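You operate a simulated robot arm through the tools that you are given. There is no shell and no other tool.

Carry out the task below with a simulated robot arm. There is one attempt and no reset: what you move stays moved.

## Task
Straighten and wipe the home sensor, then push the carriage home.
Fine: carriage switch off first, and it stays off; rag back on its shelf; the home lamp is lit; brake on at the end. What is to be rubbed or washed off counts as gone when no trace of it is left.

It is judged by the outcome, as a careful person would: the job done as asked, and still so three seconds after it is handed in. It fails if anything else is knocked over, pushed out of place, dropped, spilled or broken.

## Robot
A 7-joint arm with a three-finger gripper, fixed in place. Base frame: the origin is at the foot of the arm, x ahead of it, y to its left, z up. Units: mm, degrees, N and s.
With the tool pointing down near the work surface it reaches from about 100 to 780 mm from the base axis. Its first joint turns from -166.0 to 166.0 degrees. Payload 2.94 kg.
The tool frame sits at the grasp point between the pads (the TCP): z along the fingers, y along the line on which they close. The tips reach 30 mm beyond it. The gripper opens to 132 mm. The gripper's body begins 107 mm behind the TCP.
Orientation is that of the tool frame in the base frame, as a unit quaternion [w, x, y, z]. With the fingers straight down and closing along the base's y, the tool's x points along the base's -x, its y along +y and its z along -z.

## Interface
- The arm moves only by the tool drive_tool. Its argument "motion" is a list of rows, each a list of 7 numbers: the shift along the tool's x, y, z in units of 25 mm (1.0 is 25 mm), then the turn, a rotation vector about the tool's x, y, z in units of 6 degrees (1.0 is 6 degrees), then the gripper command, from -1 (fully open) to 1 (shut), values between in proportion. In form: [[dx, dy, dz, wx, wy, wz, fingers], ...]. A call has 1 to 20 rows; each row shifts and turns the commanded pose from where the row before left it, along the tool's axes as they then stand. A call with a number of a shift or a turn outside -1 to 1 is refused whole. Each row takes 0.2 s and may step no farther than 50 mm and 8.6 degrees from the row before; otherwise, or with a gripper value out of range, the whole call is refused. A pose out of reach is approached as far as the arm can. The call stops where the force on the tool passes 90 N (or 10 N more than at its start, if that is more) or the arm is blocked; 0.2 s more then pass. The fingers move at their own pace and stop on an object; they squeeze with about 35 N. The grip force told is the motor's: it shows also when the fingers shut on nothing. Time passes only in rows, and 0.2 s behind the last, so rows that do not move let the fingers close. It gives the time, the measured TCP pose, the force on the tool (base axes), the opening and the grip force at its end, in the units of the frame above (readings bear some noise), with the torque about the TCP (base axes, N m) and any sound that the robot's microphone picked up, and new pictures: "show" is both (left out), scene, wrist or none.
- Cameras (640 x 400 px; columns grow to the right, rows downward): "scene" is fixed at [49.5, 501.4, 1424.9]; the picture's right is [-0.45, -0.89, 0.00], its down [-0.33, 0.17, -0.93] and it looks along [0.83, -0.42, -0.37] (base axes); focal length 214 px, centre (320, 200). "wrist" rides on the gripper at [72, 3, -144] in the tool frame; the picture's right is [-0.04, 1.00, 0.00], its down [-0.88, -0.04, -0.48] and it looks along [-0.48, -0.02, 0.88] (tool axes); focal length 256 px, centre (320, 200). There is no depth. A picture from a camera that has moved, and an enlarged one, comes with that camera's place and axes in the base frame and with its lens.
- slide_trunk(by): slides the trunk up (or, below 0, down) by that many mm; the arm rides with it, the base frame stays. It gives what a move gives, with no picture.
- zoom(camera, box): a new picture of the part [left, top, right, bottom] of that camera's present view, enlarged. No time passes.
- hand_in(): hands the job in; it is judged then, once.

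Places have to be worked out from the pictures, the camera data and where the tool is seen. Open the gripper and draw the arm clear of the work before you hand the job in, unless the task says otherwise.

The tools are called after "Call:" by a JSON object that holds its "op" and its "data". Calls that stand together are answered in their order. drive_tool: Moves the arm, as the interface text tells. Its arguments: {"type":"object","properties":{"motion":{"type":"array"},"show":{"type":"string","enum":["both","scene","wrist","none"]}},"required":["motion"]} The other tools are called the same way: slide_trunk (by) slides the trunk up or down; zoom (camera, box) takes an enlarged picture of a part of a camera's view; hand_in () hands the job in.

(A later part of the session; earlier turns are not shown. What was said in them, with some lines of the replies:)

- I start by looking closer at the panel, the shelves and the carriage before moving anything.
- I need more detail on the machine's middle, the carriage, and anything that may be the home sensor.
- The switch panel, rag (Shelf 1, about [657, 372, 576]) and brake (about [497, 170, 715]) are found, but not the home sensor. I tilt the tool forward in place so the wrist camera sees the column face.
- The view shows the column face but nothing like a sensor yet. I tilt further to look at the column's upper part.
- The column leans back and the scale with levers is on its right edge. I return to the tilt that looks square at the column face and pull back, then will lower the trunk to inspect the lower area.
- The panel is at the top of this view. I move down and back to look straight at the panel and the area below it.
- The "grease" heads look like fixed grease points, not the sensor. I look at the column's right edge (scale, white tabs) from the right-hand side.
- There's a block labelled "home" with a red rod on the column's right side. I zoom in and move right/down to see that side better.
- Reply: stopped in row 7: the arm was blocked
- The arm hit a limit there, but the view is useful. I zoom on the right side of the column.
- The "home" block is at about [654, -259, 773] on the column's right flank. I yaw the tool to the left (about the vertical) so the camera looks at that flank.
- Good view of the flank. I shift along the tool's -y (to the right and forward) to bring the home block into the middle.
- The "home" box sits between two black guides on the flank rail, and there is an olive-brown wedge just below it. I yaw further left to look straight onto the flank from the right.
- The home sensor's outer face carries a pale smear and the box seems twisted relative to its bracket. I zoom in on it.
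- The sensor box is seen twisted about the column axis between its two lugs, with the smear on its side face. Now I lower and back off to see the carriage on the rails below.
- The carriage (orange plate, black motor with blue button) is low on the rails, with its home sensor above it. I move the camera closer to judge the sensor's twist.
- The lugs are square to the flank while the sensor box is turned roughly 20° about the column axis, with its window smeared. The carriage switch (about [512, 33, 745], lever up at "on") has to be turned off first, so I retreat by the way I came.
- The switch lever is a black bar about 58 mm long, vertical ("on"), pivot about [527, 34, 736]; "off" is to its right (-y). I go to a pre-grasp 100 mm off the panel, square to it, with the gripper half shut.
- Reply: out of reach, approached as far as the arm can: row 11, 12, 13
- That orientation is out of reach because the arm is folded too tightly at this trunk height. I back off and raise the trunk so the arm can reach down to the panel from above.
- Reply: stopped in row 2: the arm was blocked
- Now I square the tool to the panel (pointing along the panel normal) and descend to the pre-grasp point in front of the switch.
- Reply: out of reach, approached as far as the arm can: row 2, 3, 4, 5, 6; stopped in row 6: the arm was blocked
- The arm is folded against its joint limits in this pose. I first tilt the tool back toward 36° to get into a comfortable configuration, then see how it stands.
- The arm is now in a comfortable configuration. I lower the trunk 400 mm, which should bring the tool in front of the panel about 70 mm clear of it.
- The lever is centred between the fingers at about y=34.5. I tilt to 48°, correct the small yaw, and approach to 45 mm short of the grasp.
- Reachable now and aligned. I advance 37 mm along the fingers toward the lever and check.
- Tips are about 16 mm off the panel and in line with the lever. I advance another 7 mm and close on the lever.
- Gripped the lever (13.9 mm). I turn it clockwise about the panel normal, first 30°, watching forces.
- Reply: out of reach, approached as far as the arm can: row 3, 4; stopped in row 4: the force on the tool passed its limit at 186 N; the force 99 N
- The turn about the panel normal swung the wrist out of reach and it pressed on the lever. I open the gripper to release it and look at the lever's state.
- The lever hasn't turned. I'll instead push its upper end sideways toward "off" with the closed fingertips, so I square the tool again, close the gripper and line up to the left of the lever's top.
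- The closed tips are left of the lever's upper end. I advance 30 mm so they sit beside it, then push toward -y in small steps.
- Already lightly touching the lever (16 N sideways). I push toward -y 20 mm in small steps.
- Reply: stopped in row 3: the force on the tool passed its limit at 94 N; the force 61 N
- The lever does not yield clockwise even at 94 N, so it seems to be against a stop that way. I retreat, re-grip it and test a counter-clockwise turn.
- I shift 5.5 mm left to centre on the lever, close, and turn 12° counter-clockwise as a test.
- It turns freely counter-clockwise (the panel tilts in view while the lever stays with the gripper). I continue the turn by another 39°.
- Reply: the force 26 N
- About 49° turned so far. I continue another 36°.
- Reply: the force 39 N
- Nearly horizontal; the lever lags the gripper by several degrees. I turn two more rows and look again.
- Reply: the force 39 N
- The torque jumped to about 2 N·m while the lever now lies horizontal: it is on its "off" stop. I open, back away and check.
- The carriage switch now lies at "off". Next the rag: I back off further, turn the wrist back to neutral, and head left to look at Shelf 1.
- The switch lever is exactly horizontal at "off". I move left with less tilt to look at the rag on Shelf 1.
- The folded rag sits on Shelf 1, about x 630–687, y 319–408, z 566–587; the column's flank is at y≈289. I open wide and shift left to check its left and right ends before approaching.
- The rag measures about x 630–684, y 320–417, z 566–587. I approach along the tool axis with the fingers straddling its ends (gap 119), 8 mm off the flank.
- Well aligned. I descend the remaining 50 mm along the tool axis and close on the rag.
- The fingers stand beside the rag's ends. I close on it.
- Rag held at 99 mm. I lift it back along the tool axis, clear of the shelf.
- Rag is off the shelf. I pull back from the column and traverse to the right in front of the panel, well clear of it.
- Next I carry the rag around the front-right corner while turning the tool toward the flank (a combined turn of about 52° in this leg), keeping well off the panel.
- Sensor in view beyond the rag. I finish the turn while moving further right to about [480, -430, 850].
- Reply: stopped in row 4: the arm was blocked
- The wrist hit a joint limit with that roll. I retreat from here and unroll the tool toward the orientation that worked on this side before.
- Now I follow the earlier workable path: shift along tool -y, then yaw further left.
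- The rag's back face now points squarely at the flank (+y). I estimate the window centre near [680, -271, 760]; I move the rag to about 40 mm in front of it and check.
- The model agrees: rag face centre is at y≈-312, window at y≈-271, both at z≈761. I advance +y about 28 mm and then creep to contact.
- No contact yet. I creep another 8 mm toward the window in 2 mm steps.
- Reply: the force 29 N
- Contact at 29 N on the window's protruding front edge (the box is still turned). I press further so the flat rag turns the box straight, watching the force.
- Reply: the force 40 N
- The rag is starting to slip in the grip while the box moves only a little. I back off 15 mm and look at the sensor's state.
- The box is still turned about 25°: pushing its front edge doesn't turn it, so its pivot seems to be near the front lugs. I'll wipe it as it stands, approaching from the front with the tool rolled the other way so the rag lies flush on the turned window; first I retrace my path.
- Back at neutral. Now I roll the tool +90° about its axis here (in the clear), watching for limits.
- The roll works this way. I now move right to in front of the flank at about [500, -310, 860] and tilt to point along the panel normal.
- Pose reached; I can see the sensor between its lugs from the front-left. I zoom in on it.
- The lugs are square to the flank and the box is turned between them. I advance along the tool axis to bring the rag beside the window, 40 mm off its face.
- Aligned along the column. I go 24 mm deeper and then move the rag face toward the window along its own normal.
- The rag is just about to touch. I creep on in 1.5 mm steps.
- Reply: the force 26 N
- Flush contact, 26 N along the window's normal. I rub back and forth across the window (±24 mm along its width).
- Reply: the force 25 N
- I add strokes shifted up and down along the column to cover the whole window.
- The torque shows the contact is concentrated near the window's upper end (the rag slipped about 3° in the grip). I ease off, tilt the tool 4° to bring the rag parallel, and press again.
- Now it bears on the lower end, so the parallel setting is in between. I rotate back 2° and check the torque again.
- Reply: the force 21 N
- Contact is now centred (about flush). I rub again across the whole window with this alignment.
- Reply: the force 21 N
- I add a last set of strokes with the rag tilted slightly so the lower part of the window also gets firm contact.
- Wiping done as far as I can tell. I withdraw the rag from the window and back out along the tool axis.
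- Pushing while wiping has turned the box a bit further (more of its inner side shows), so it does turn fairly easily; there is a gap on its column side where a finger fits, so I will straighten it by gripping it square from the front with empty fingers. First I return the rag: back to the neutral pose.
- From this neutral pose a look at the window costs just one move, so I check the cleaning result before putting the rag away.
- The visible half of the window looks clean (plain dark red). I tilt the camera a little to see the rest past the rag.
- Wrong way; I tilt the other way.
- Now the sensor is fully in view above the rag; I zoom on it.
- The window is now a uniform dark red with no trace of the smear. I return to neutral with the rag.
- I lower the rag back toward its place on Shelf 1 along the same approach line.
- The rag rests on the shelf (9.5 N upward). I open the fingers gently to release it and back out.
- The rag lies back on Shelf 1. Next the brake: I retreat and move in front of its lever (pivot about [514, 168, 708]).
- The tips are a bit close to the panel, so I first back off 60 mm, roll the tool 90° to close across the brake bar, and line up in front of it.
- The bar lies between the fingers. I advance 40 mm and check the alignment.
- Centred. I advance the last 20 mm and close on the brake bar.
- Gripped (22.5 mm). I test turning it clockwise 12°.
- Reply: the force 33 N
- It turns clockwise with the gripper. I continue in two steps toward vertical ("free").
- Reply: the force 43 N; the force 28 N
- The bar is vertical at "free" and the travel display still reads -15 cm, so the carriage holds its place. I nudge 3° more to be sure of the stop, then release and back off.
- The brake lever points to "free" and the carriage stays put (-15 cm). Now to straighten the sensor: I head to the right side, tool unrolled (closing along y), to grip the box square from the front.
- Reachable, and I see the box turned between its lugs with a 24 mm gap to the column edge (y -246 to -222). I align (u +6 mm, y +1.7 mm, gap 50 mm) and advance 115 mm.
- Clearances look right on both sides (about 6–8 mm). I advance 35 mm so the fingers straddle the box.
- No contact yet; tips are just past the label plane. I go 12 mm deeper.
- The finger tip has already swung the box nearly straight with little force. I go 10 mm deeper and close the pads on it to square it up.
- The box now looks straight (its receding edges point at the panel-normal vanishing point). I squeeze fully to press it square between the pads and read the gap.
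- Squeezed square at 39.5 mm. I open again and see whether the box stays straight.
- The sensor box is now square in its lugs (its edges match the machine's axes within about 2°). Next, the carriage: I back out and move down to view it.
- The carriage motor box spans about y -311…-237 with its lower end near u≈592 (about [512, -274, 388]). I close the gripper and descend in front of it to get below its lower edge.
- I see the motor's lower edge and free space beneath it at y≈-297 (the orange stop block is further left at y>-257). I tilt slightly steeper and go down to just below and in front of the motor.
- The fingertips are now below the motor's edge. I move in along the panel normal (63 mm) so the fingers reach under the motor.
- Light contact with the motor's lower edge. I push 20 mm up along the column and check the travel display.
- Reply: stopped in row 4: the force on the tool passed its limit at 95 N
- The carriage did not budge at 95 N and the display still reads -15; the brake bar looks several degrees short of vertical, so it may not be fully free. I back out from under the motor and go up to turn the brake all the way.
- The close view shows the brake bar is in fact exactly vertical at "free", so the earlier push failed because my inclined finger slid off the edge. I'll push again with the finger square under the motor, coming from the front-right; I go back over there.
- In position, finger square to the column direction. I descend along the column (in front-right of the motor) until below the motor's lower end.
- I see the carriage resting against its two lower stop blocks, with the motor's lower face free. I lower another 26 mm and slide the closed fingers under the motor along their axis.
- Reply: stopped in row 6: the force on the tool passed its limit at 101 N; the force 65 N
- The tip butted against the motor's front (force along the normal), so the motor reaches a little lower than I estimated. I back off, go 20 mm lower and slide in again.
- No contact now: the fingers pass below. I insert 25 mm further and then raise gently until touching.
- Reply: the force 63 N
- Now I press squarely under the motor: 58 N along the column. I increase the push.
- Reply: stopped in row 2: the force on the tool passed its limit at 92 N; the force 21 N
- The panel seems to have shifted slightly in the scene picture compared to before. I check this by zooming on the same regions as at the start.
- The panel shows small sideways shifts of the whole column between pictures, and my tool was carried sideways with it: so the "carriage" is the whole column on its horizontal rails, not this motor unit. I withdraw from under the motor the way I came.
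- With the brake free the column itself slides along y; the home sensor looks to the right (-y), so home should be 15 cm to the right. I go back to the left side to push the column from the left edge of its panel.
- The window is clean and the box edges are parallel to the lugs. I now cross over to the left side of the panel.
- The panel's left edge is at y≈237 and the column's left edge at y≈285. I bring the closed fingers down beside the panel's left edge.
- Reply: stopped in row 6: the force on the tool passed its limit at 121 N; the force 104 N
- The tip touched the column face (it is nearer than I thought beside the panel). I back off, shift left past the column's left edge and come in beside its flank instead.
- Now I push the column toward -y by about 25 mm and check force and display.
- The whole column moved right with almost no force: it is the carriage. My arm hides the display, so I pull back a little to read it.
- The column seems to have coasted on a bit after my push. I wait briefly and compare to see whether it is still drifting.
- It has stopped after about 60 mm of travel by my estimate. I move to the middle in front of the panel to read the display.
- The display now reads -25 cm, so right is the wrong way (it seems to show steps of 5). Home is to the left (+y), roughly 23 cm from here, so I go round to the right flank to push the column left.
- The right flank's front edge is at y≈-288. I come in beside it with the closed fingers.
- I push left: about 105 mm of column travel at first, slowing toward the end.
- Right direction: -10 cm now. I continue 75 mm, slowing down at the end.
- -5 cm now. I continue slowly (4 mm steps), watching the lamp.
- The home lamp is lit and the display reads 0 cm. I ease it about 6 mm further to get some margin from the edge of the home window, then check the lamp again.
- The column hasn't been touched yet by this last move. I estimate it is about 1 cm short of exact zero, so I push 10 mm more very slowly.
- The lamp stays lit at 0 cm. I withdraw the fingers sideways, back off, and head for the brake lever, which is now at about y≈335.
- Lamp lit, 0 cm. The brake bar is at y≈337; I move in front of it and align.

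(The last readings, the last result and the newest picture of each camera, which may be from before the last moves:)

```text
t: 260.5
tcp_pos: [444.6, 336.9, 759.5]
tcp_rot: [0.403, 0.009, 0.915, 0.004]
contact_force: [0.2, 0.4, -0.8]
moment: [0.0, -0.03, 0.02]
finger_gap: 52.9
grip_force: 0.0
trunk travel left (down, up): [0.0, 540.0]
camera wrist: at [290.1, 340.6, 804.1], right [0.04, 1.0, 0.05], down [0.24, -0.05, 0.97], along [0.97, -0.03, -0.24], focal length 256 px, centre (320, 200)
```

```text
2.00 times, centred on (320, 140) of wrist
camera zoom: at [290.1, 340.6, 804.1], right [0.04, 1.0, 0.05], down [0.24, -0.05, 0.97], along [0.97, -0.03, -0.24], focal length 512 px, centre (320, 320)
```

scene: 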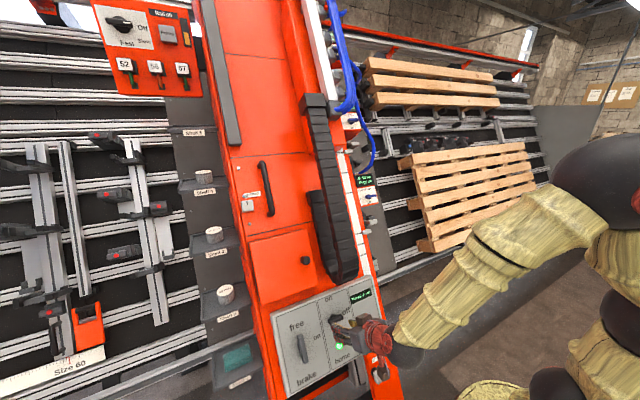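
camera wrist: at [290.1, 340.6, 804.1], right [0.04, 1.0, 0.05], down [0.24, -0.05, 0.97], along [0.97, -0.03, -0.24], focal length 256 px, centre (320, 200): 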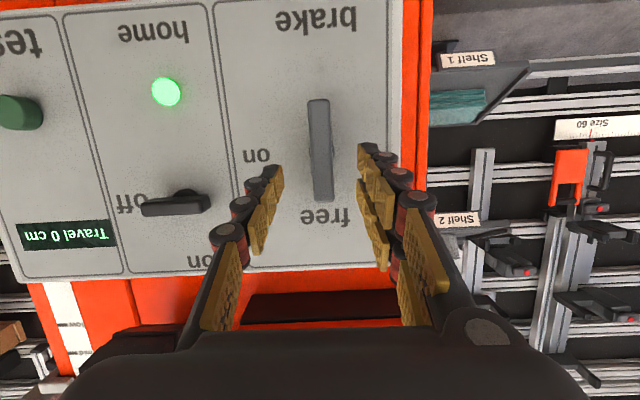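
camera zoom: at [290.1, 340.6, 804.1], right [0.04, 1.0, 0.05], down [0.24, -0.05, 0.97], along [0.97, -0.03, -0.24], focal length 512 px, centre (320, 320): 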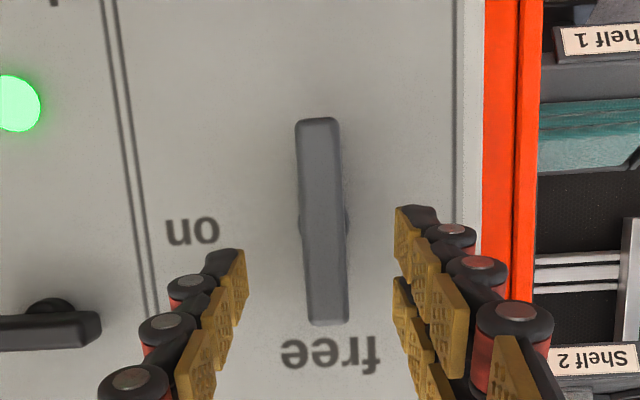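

Centred on the bar (both at y≈337). I advance 46 mm, close on it, and check.

Call:
{"op": "drive_tool", "data": {"motion": [[0, 0, 0.6, 0, 0, 0, 0.2], [0, 0, 0.6, 0, 0, 0, 0.2], [0, 0, 0.62, 0, 0, 0, 0.2], [0, 0, 0, 0, 0, 0, 0.5], [0, 0, 0, 0, 0, 0, 0.65], [0, 0, 0, 0, 0, 0, 1], [0, 0, 0, 0, 0, 0, 1], [0, 0, 0, 0, 0, 0, 1]], "show": "wrist"}}

```text
t: 262.3
tcp_pos: [478.5, 337.8, 728.4]
tcp_rot: [0.403, 0.008, 0.915, 0.004]
contact_force: [3.7, 12.3, -3.4]
moment: [-0.46, 0.09, 0.92]
finger_gap: 17.7
grip_force: 35.9
trunk travel left (down, up): [0.0, 540.0]
camera wrist: at [324.6, 341.8, 773.5], right [0.04, 1.0, 0.05], down [0.24, -0.05, 0.97], along [0.97, -0.03, -0.24], focal length 256 px, centre (320, 200)
```

wrist: 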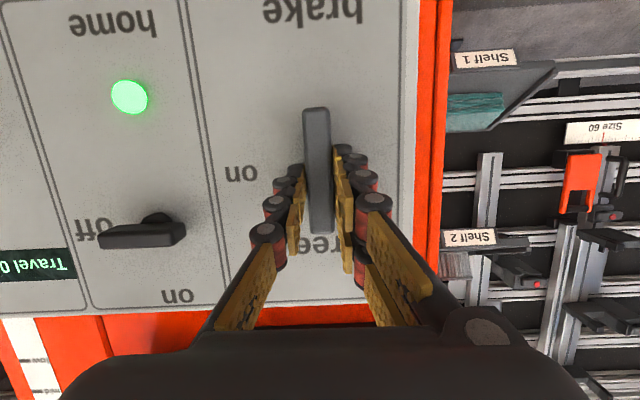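

Gripped, lamp still lit. I turn the brake lever counter-clockwise toward "on" in steps.

Call:
{"op": "drive_tool", "data": {"motion": [[0, 0, 0, 0, 0, -0.8, 1], [0, 0, 0, 0, 0, -1, 1], [0, 0, 0, 0, 0, -1, 1], [0, 0, 0, 0, 0, -1, 1], [0, 0, 0, 0, 0, -1, 1], [0, 0, 0, 0, 0, -1, 1], [0, 0, 0, 0, 0, -1, 1]], "show": "wrist"}}

```text
t: 263.9
tcp_pos: [478.1, 337.6, 727.7]
tcp_rot: [0.378, -0.311, 0.861, -0.138]
contact_force: [-2.4, 7.3, -4.1]
moment: [-0.53, 0.47, -1.25]
finger_gap: 20.7
grip_force: 45.1
trunk travel left (down, up): [0.0, 540.0]
camera wrist: at [333.9, 292.1, 783.8], right [-0.41, 0.79, -0.45], down [0.12, 0.53, 0.84], along [0.9, 0.29, -0.32], focal length 256 px, centre (320, 200)
```

wrist: 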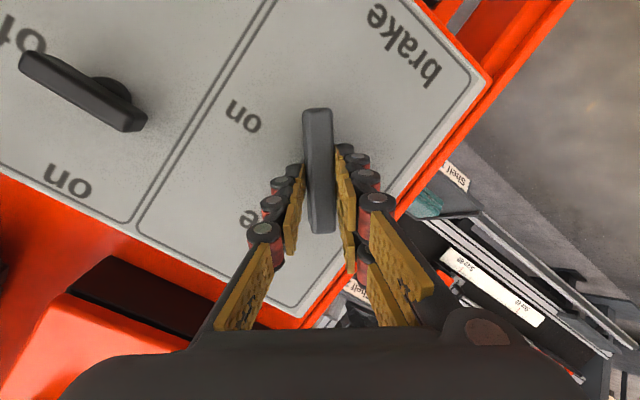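

Call:
{"op": "drive_tool", "data": {"motion": [[0, 0, 0, 0, 0, -1, 1], [0, 0, 0, 0, 0, -1, 1], [0, 0, 0, 0, 0, -1, 1], [0, 0, 0, 0, 0, -1, 1], [0, 0, 0, 0, 0, -1, 1], [0, 0, 0, 0, 0, -1, 1], [0, 0, 0, 0, 0, -1, 1], [0, 0, 0, 0, 0, -1, 1]], "show": "wrist"}}

Call:
{"op": "zoom", "data": {"camera": "scene", "box": [250, 260, 400, 390]}}

```text
t: 265.7
tcp_pos: [475.9, 338.7, 726.4]
tcp_rot: [0.287, -0.637, 0.659, -0.278]
contact_force: [-28.4, 18.6, -33.6]
moment: [-0.19, 0.1, -0.82]
finger_gap: 22.1
grip_force: 45.1
trunk travel left (down, up): [0.0, 540.0]
camera wrist: at [367.1, 265.0, 820.2], right [-0.68, 0.08, -0.73], down [-0.3, 0.88, 0.37], along [0.67, 0.47, -0.57], focal length 256 px, centre (320, 200)
```

wrist: 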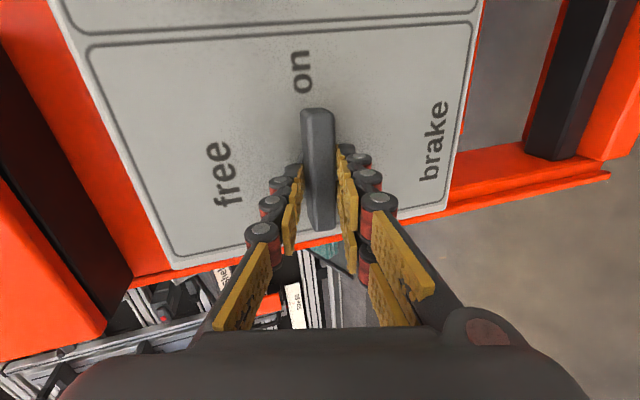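

```text
3.08 times, centred on (325, 325) of scene
camera zoom: at [49.5, 501.4, 1424.9], right [-0.45, -0.89, 0.0], down [-0.33, 0.17, -0.93], along [0.83, -0.42, -0.37], focal length 660 px, centre (305, -185)
```

zoom: 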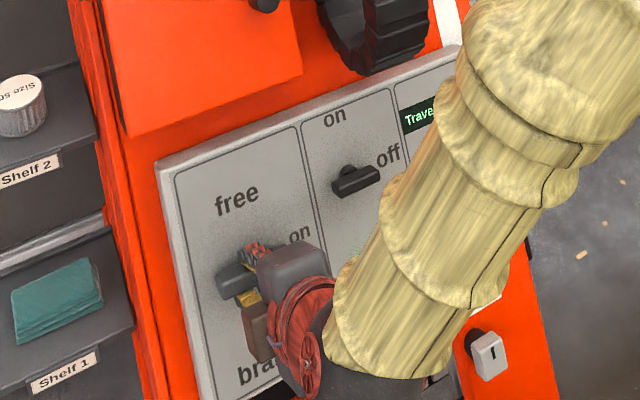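

Nearly horizontal. I turn about 9° more to bring it fully onto its "on" stop.

Call:
{"op": "drive_tool", "data": {"motion": [[0, 0, 0, 0, 0, -0.8, 1], [0, 0, 0, 0, 0, -0.7, 1], [0, 0, 0, 0, 0, 0, 1]], "show": "wrist"}}

```text
t: 266.5
tcp_pos: [476.1, 339.1, 725.6]
tcp_rot: [-0.264, 0.687, -0.608, 0.297]
contact_force: [-43.9, 20.2, -42.4]
moment: [1.56, 0.48, -1.35]
finger_gap: 25.2
grip_force: 44.7
trunk travel left (down, up): [0.0, 540.0]
camera wrist: at [374.5, 265.5, 828.4], right [-0.68, -0.08, -0.73], down [-0.39, 0.88, 0.28], along [0.62, 0.48, -0.63], focal length 256 px, centre (320, 200)
```

wrist: 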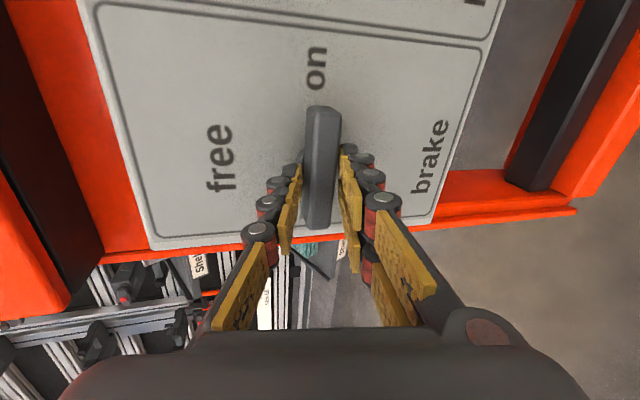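

Torque rose to about 2 N·m: the lever is on its stop at "on". I open and back straight off, then check panel, lamp and levers.

Call:
{"op": "drive_tool", "data": {"motion": [[0, 0, 0, 0, 0, 0.4, 0.6], [0, 0, 0, 0, 0, 0, 0.2], [0, 0, 0, 0, 0, 0, 0.1], [0, 0, -0.8, 0, 0, 0, 0.1], [0, 0, -0.8, 0, 0, 0, 0.1], [0, 0, -0.8, 0, 0, 0, 0.1], [0, 0, -0.8, 0, 0, 0, 0.1], [0, 0, -0.8, 0, 0, 0, 0.1]]}}

Call:
{"op": "zoom", "data": {"camera": "wrist", "box": [160, 0, 480, 220]}}

```text
t: 268.3
tcp_pos: [404.7, 338.8, 797.9]
tcp_rot: [-0.274, 0.671, -0.622, 0.296]
contact_force: [0.2, 1.0, -0.3]
moment: [-0.02, 0.0, -0.01]
finger_gap: 59.1
grip_force: 0.0
trunk travel left (down, up): [0.0, 540.0]
camera wrist: at [300.3, 264.5, 896.6], right [-0.68, -0.03, -0.74], down [-0.37, 0.88, 0.3], along [0.64, 0.47, -0.61], focal length 256 px, centre (320, 200)
```

scene: 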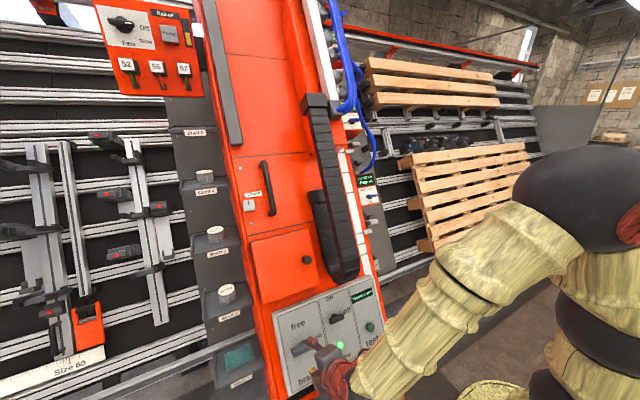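
wrist: 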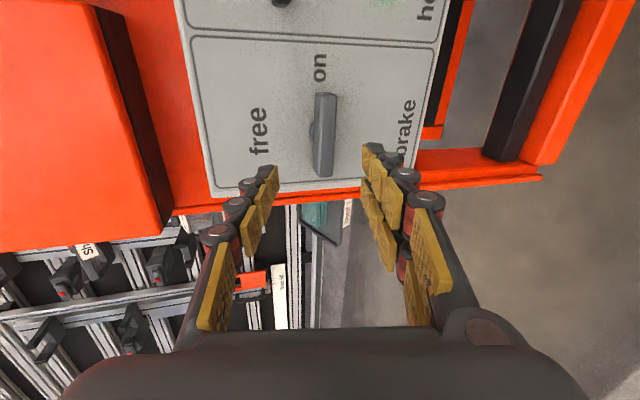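

```text
1.82 times, centred on (320, 110) of wrist
camera zoom: at [300.3, 264.5, 896.6], right [-0.68, -0.03, -0.74], down [-0.37, 0.88, 0.3], along [0.64, 0.47, -0.61], focal length 465 px, centre (320, 364)
```

zoom: 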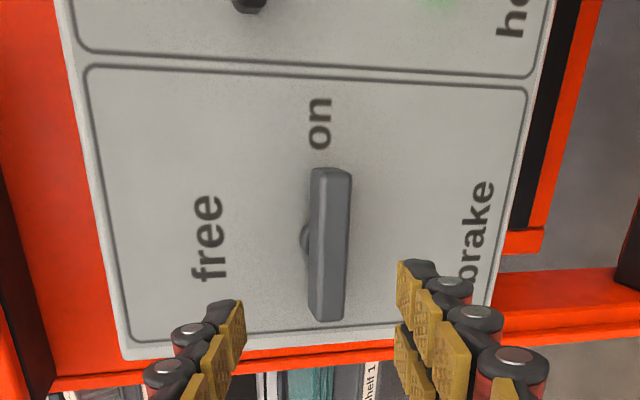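

The brake lever points at "on" and the lamp glows. I unroll the wrist and draw the arm clear to the right for a final check.

Call:
{"op": "drive_tool", "data": {"motion": [[0, 0, -0.9, 0, 0, 0, 0], [0, 0, -0.6, 0, 0, 1, 0], [0, 0, 0, 0, 0, 1, 0], [0, 0, 0, 0, 0, 1, 0], [0, 0, 0, 0, 0, 1, 0], [0, 0, 0, 0, 0, 1, 0], [0, 0, 0, 0, 0, 1, 0], [0, 0, 0, 0, 0, 1, 0], [0, 0, 0, 0, 0, 1, 0], [0, 0, 0, 0, 0, 1, 0], [0, 0, 0, 0, 0, 1, 0], [0, 0, 0, 0, 0, 1, 0], [0, 0, 0, 0, 0, 1, 0], [0, 0, 0, 0, 0, 1, 0], [0, 0, 0, 0, 0, 1, 0], [0, 0, 0, 0, 0, 0.8, 0]], "show": "none"}}

Call:
{"op": "drive_tool", "data": {"motion": [[0, -1, 0, 0, 0, 0, -0.5], [0, -1, 0, 0, 0, 0, -1], [0, -1, 0, 0, 0, 0, -1], [0, -1, 0, 0, 0, 0, -1], [0, -1, 0, 0, 0, 0, -1], [0, -1, 0, 0, 0, 0, -1], [0, -1, 0, 0, 0, 0, -1], [0, -1, 0, 0, 0, 0, -1], [0, -1, 0, 0, 0, 0, -1], [0, -1, 0, 0, 0, 0, -1], [0, -1, 0, 0, 0, 0, -1], [0, -1, 0, 0, 0, 0, -1], [0, -1, 0, 0, 0, 0, -1], [0, -1, 0, 0, 0, 0, -1], [0, -1, 0, 0, 0, 0, -1], [0, -1, 0, 0, 0, 0, -1]]}}

Call:
{"op": "zoom", "data": {"camera": "scene", "box": [190, 260, 400, 400]}}

Call:
{"op": "zoom", "data": {"camera": "scene", "box": [160, 110, 280, 390]}}

```text
t: 271.7
tcp_pos: [377.0, 336.7, 822.2]
tcp_rot: [0.403, -0.042, 0.914, -0.02]
contact_force: [0.5, -0.3, 0.4]
moment: [0.0, 0.0, 0.0]
finger_gap: 66.1
grip_force: 0.1
trunk travel left (down, up): [0.0, 540.0]
```

```text
t: 275.1
tcp_pos: [404.0, -61.6, 849.9]
tcp_rot: [0.402, -0.044, 0.914, -0.019]
contact_force: [0.5, -0.5, 0.4]
moment: [0.01, 0.01, 0.05]
finger_gap: 131.9
grip_force: 0.0
trunk travel left (down, up): [0.0, 540.0]
camera wrist: at [248.6, -66.3, 894.2], right [-0.03, 1.0, -0.04], down [0.24, 0.05, 0.97], along [0.97, 0.02, -0.24], focal length 256 px, centre (320, 200)
```

scene: 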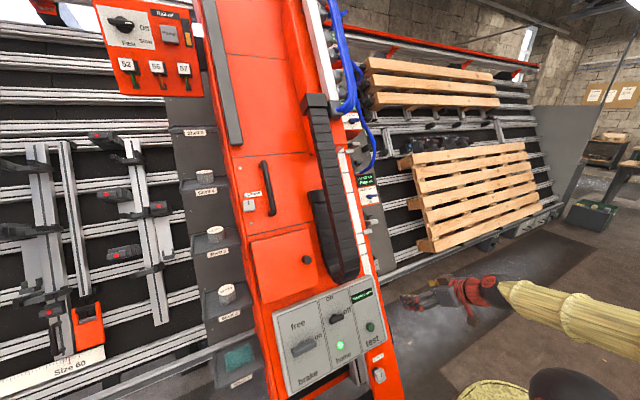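
wrist: 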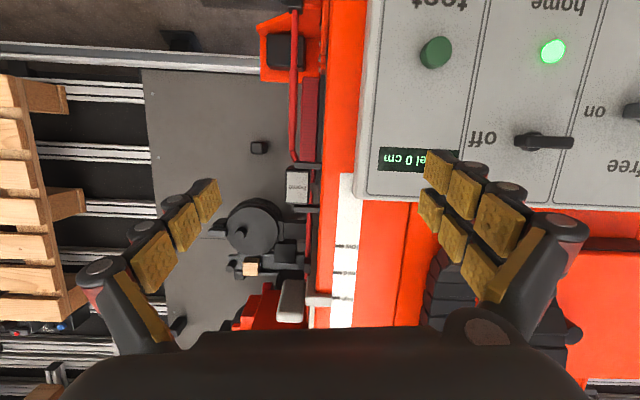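

```text
2.86 times, centred on (295, 330) of scene
camera zoom: at [49.5, 501.4, 1424.9], right [-0.45, -0.89, 0.0], down [-0.33, 0.17, -0.93], along [0.83, -0.42, -0.37], focal length 613 px, centre (391, -171)
```

zoom: 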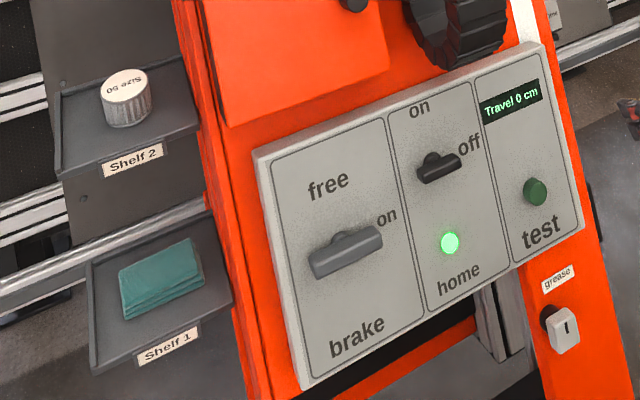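

```text
1.43 times, centred on (220, 250) of scene
camera zoom: at [49.5, 501.4, 1424.9], right [-0.45, -0.89, 0.0], down [-0.33, 0.17, -0.93], along [0.83, -0.42, -0.37], focal length 306 px, centre (463, 129)
```

zoom: 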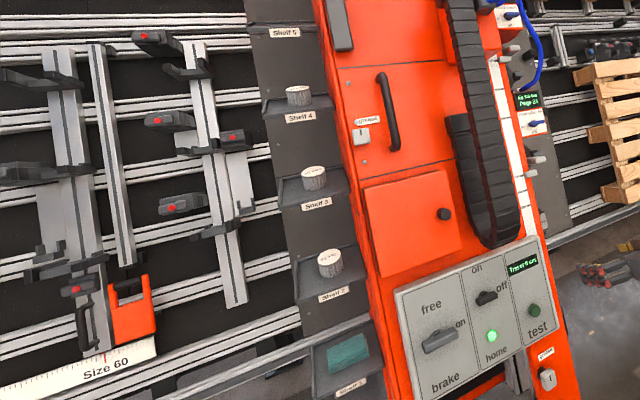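

Everything reads right: lamp lit, 0 cm, switch off, brake on, rag on Shelf 1. Before handing in I take one closer, more square look at the sensor window for any leftover trace.

Call:
{"op": "drive_tool", "data": {"motion": [[0, 0, 0, 0, 1, 0, -1], [0, 0, 0, 0, 1, 0, -1], [0, -0.7, 0, -0.59, 0, -0.8, -1], [0, -0.7, 0, -0.59, 0, -0.8, -1], [0, -0.7, 0, -0.59, 0, -0.8, -1], [0, -0.7, 0, -0.59, 0, -0.8, -1], [0, -0.7, 0, -0.59, 0, -0.8, -1], [0, -0.7, 0, -0.59, 0, -0.8, -1], [0, -0.7, 0, -0.59, 0, -0.8, -1], [0, -0.7, 0, -0.59, 0, -0.8, -1], [0, -0.7, 0, -0.59, 0, -0.8, -1], [0, -0.7, 0, -0.59, 0, -0.8, -1], [0, -0.7, 0, -0.59, 0, -0.8, -1]], "show": "wrist"}}

```text
t: 277.9
tcp_pos: [504.4, -212.8, 858.6]
tcp_rot: [0.232, -0.549, 0.788, 0.153]
contact_force: [0.8, 1.4, 0.1]
moment: [0.0, -0.02, -0.01]
finger_gap: 131.9
grip_force: 0.1
trunk travel left (down, up): [0.0, 540.0]
camera wrist: at [451.0, -341.3, 942.7], right [-0.92, 0.39, 0.01], down [0.2, 0.45, 0.87], along [0.33, 0.81, -0.49], focal length 256 px, centre (320, 200)
```

wrist: 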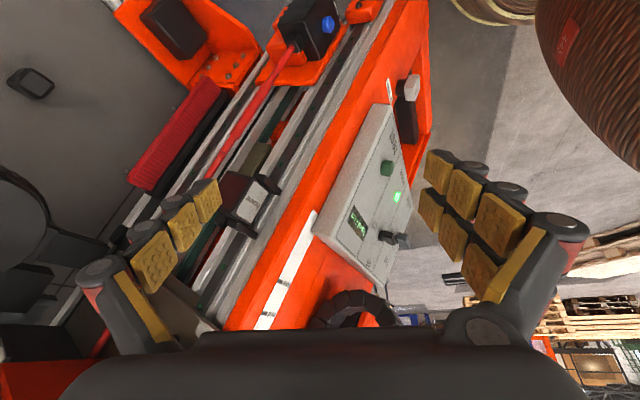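

Call:
{"op": "zoom", "data": {"camera": "wrist", "box": [200, 155, 300, 245]}}

Call:
{"op": "zoom", "data": {"camera": "wrist", "box": [330, 150, 430, 260]}}

```text
4.44 times, centred on (250, 200) of wrist
camera zoom: at [451.0, -341.3, 942.7], right [-0.92, 0.39, 0.01], down [0.2, 0.45, 0.87], along [0.33, 0.81, -0.49], focal length 1138 px, centre (631, 200)
```

zoom: 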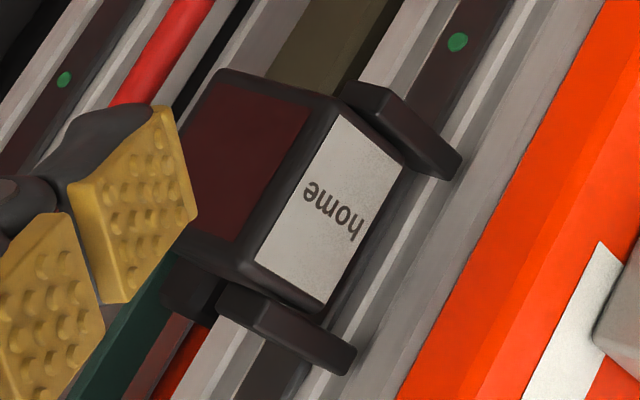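

```text
3.64 times, centred on (380, 205) of wrist
camera zoom: at [451.0, -341.3, 942.7], right [-0.92, 0.39, 0.01], down [0.2, 0.45, 0.87], along [0.33, 0.81, -0.49], focal length 931 px, centre (102, 182)
```

zoom: 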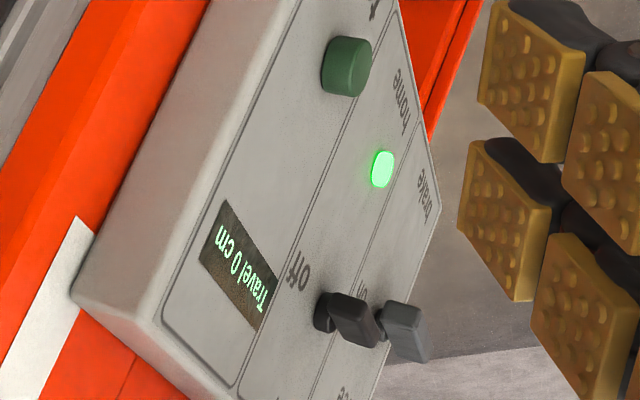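

The window is uniformly clean, the box sits square between its lugs, the lamp is lit and nothing is touched. I draw the open gripper further away and then hand in.

Call:
{"op": "drive_tool", "data": {"motion": [[0, 0, -1, 0, 0, 0, -1], [0, 0, -1, 0, 0, 0, -1], [0, 0, -1, 0, 0, 0, -1], [0, 0, -1, 0, 0, 0, -1], [0, 0, 0, 0, 0, 0, -1]], "show": "scene"}}

Call:
{"op": "zoom", "data": {"camera": "scene", "box": [190, 260, 400, 400]}}

```text
t: 279.1
tcp_pos: [483.5, -263.0, 944.7]
tcp_rot: [0.232, -0.547, 0.79, 0.153]
contact_force: [-0.2, -0.5, -0.3]
moment: [-0.01, 0.01, 0.01]
finger_gap: 132.0
grip_force: 0.0
trunk travel left (down, up): [0.0, 540.0]
```

scene: 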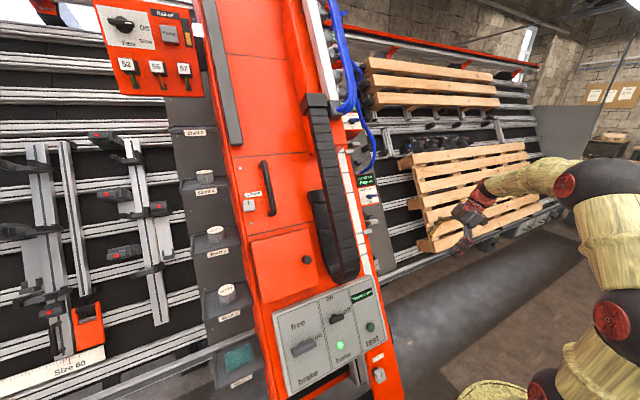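

```text
2.86 times, centred on (295, 330) of scene
camera zoom: at [49.5, 501.4, 1424.9], right [-0.45, -0.89, 0.0], down [-0.33, 0.17, -0.93], along [0.83, -0.42, -0.37], focal length 613 px, centre (391, -171)
```

zoom: 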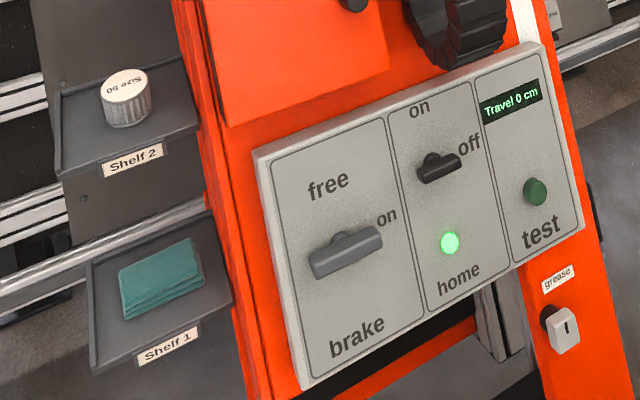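

The final picture shows the carriage switch off, the brake on, the home lamp lit at 0 cm, the rag on Shelf 1 and the arm clear with the gripper open. I hand the job in.

Call:
{"op": "hand_in", "data": {}}

```text
The job is handed in.
```

The carriage is home and the home lamp is lit. The job is handed in; I haven't seen a result from the judging.

- **Carriage switch:** I turned it off before touching anything else, and it is still off.
- **Home sensor:** I wiped the window with the rag until it was a plain dark red with no smear left. Then I squared the box up between its lugs. Later close-up pictures showed no trace of the smear and the box still straight.
- **Rag:** it is back on Shelf 1, in about the place it came from.
- **Carriage:** with the brake freed, I pushed the whole column left to home. The display reads 0 cm.
- **Brake:** turned back on at the end, and the lamp stayed lit.

**Along the way:**
- I first took the black motor box low on the column's right side for the carriage and pressed on it with about 100 N. It did not move, and I saw no mark on it.
- I then pushed the column the wrong way at first, to -25 cm, before bringing it back.
- Once, the fingertips pressed on the column face beside the panel with about 120 N. I saw no mark there either.

The arm is drawn clear with the gripper open.
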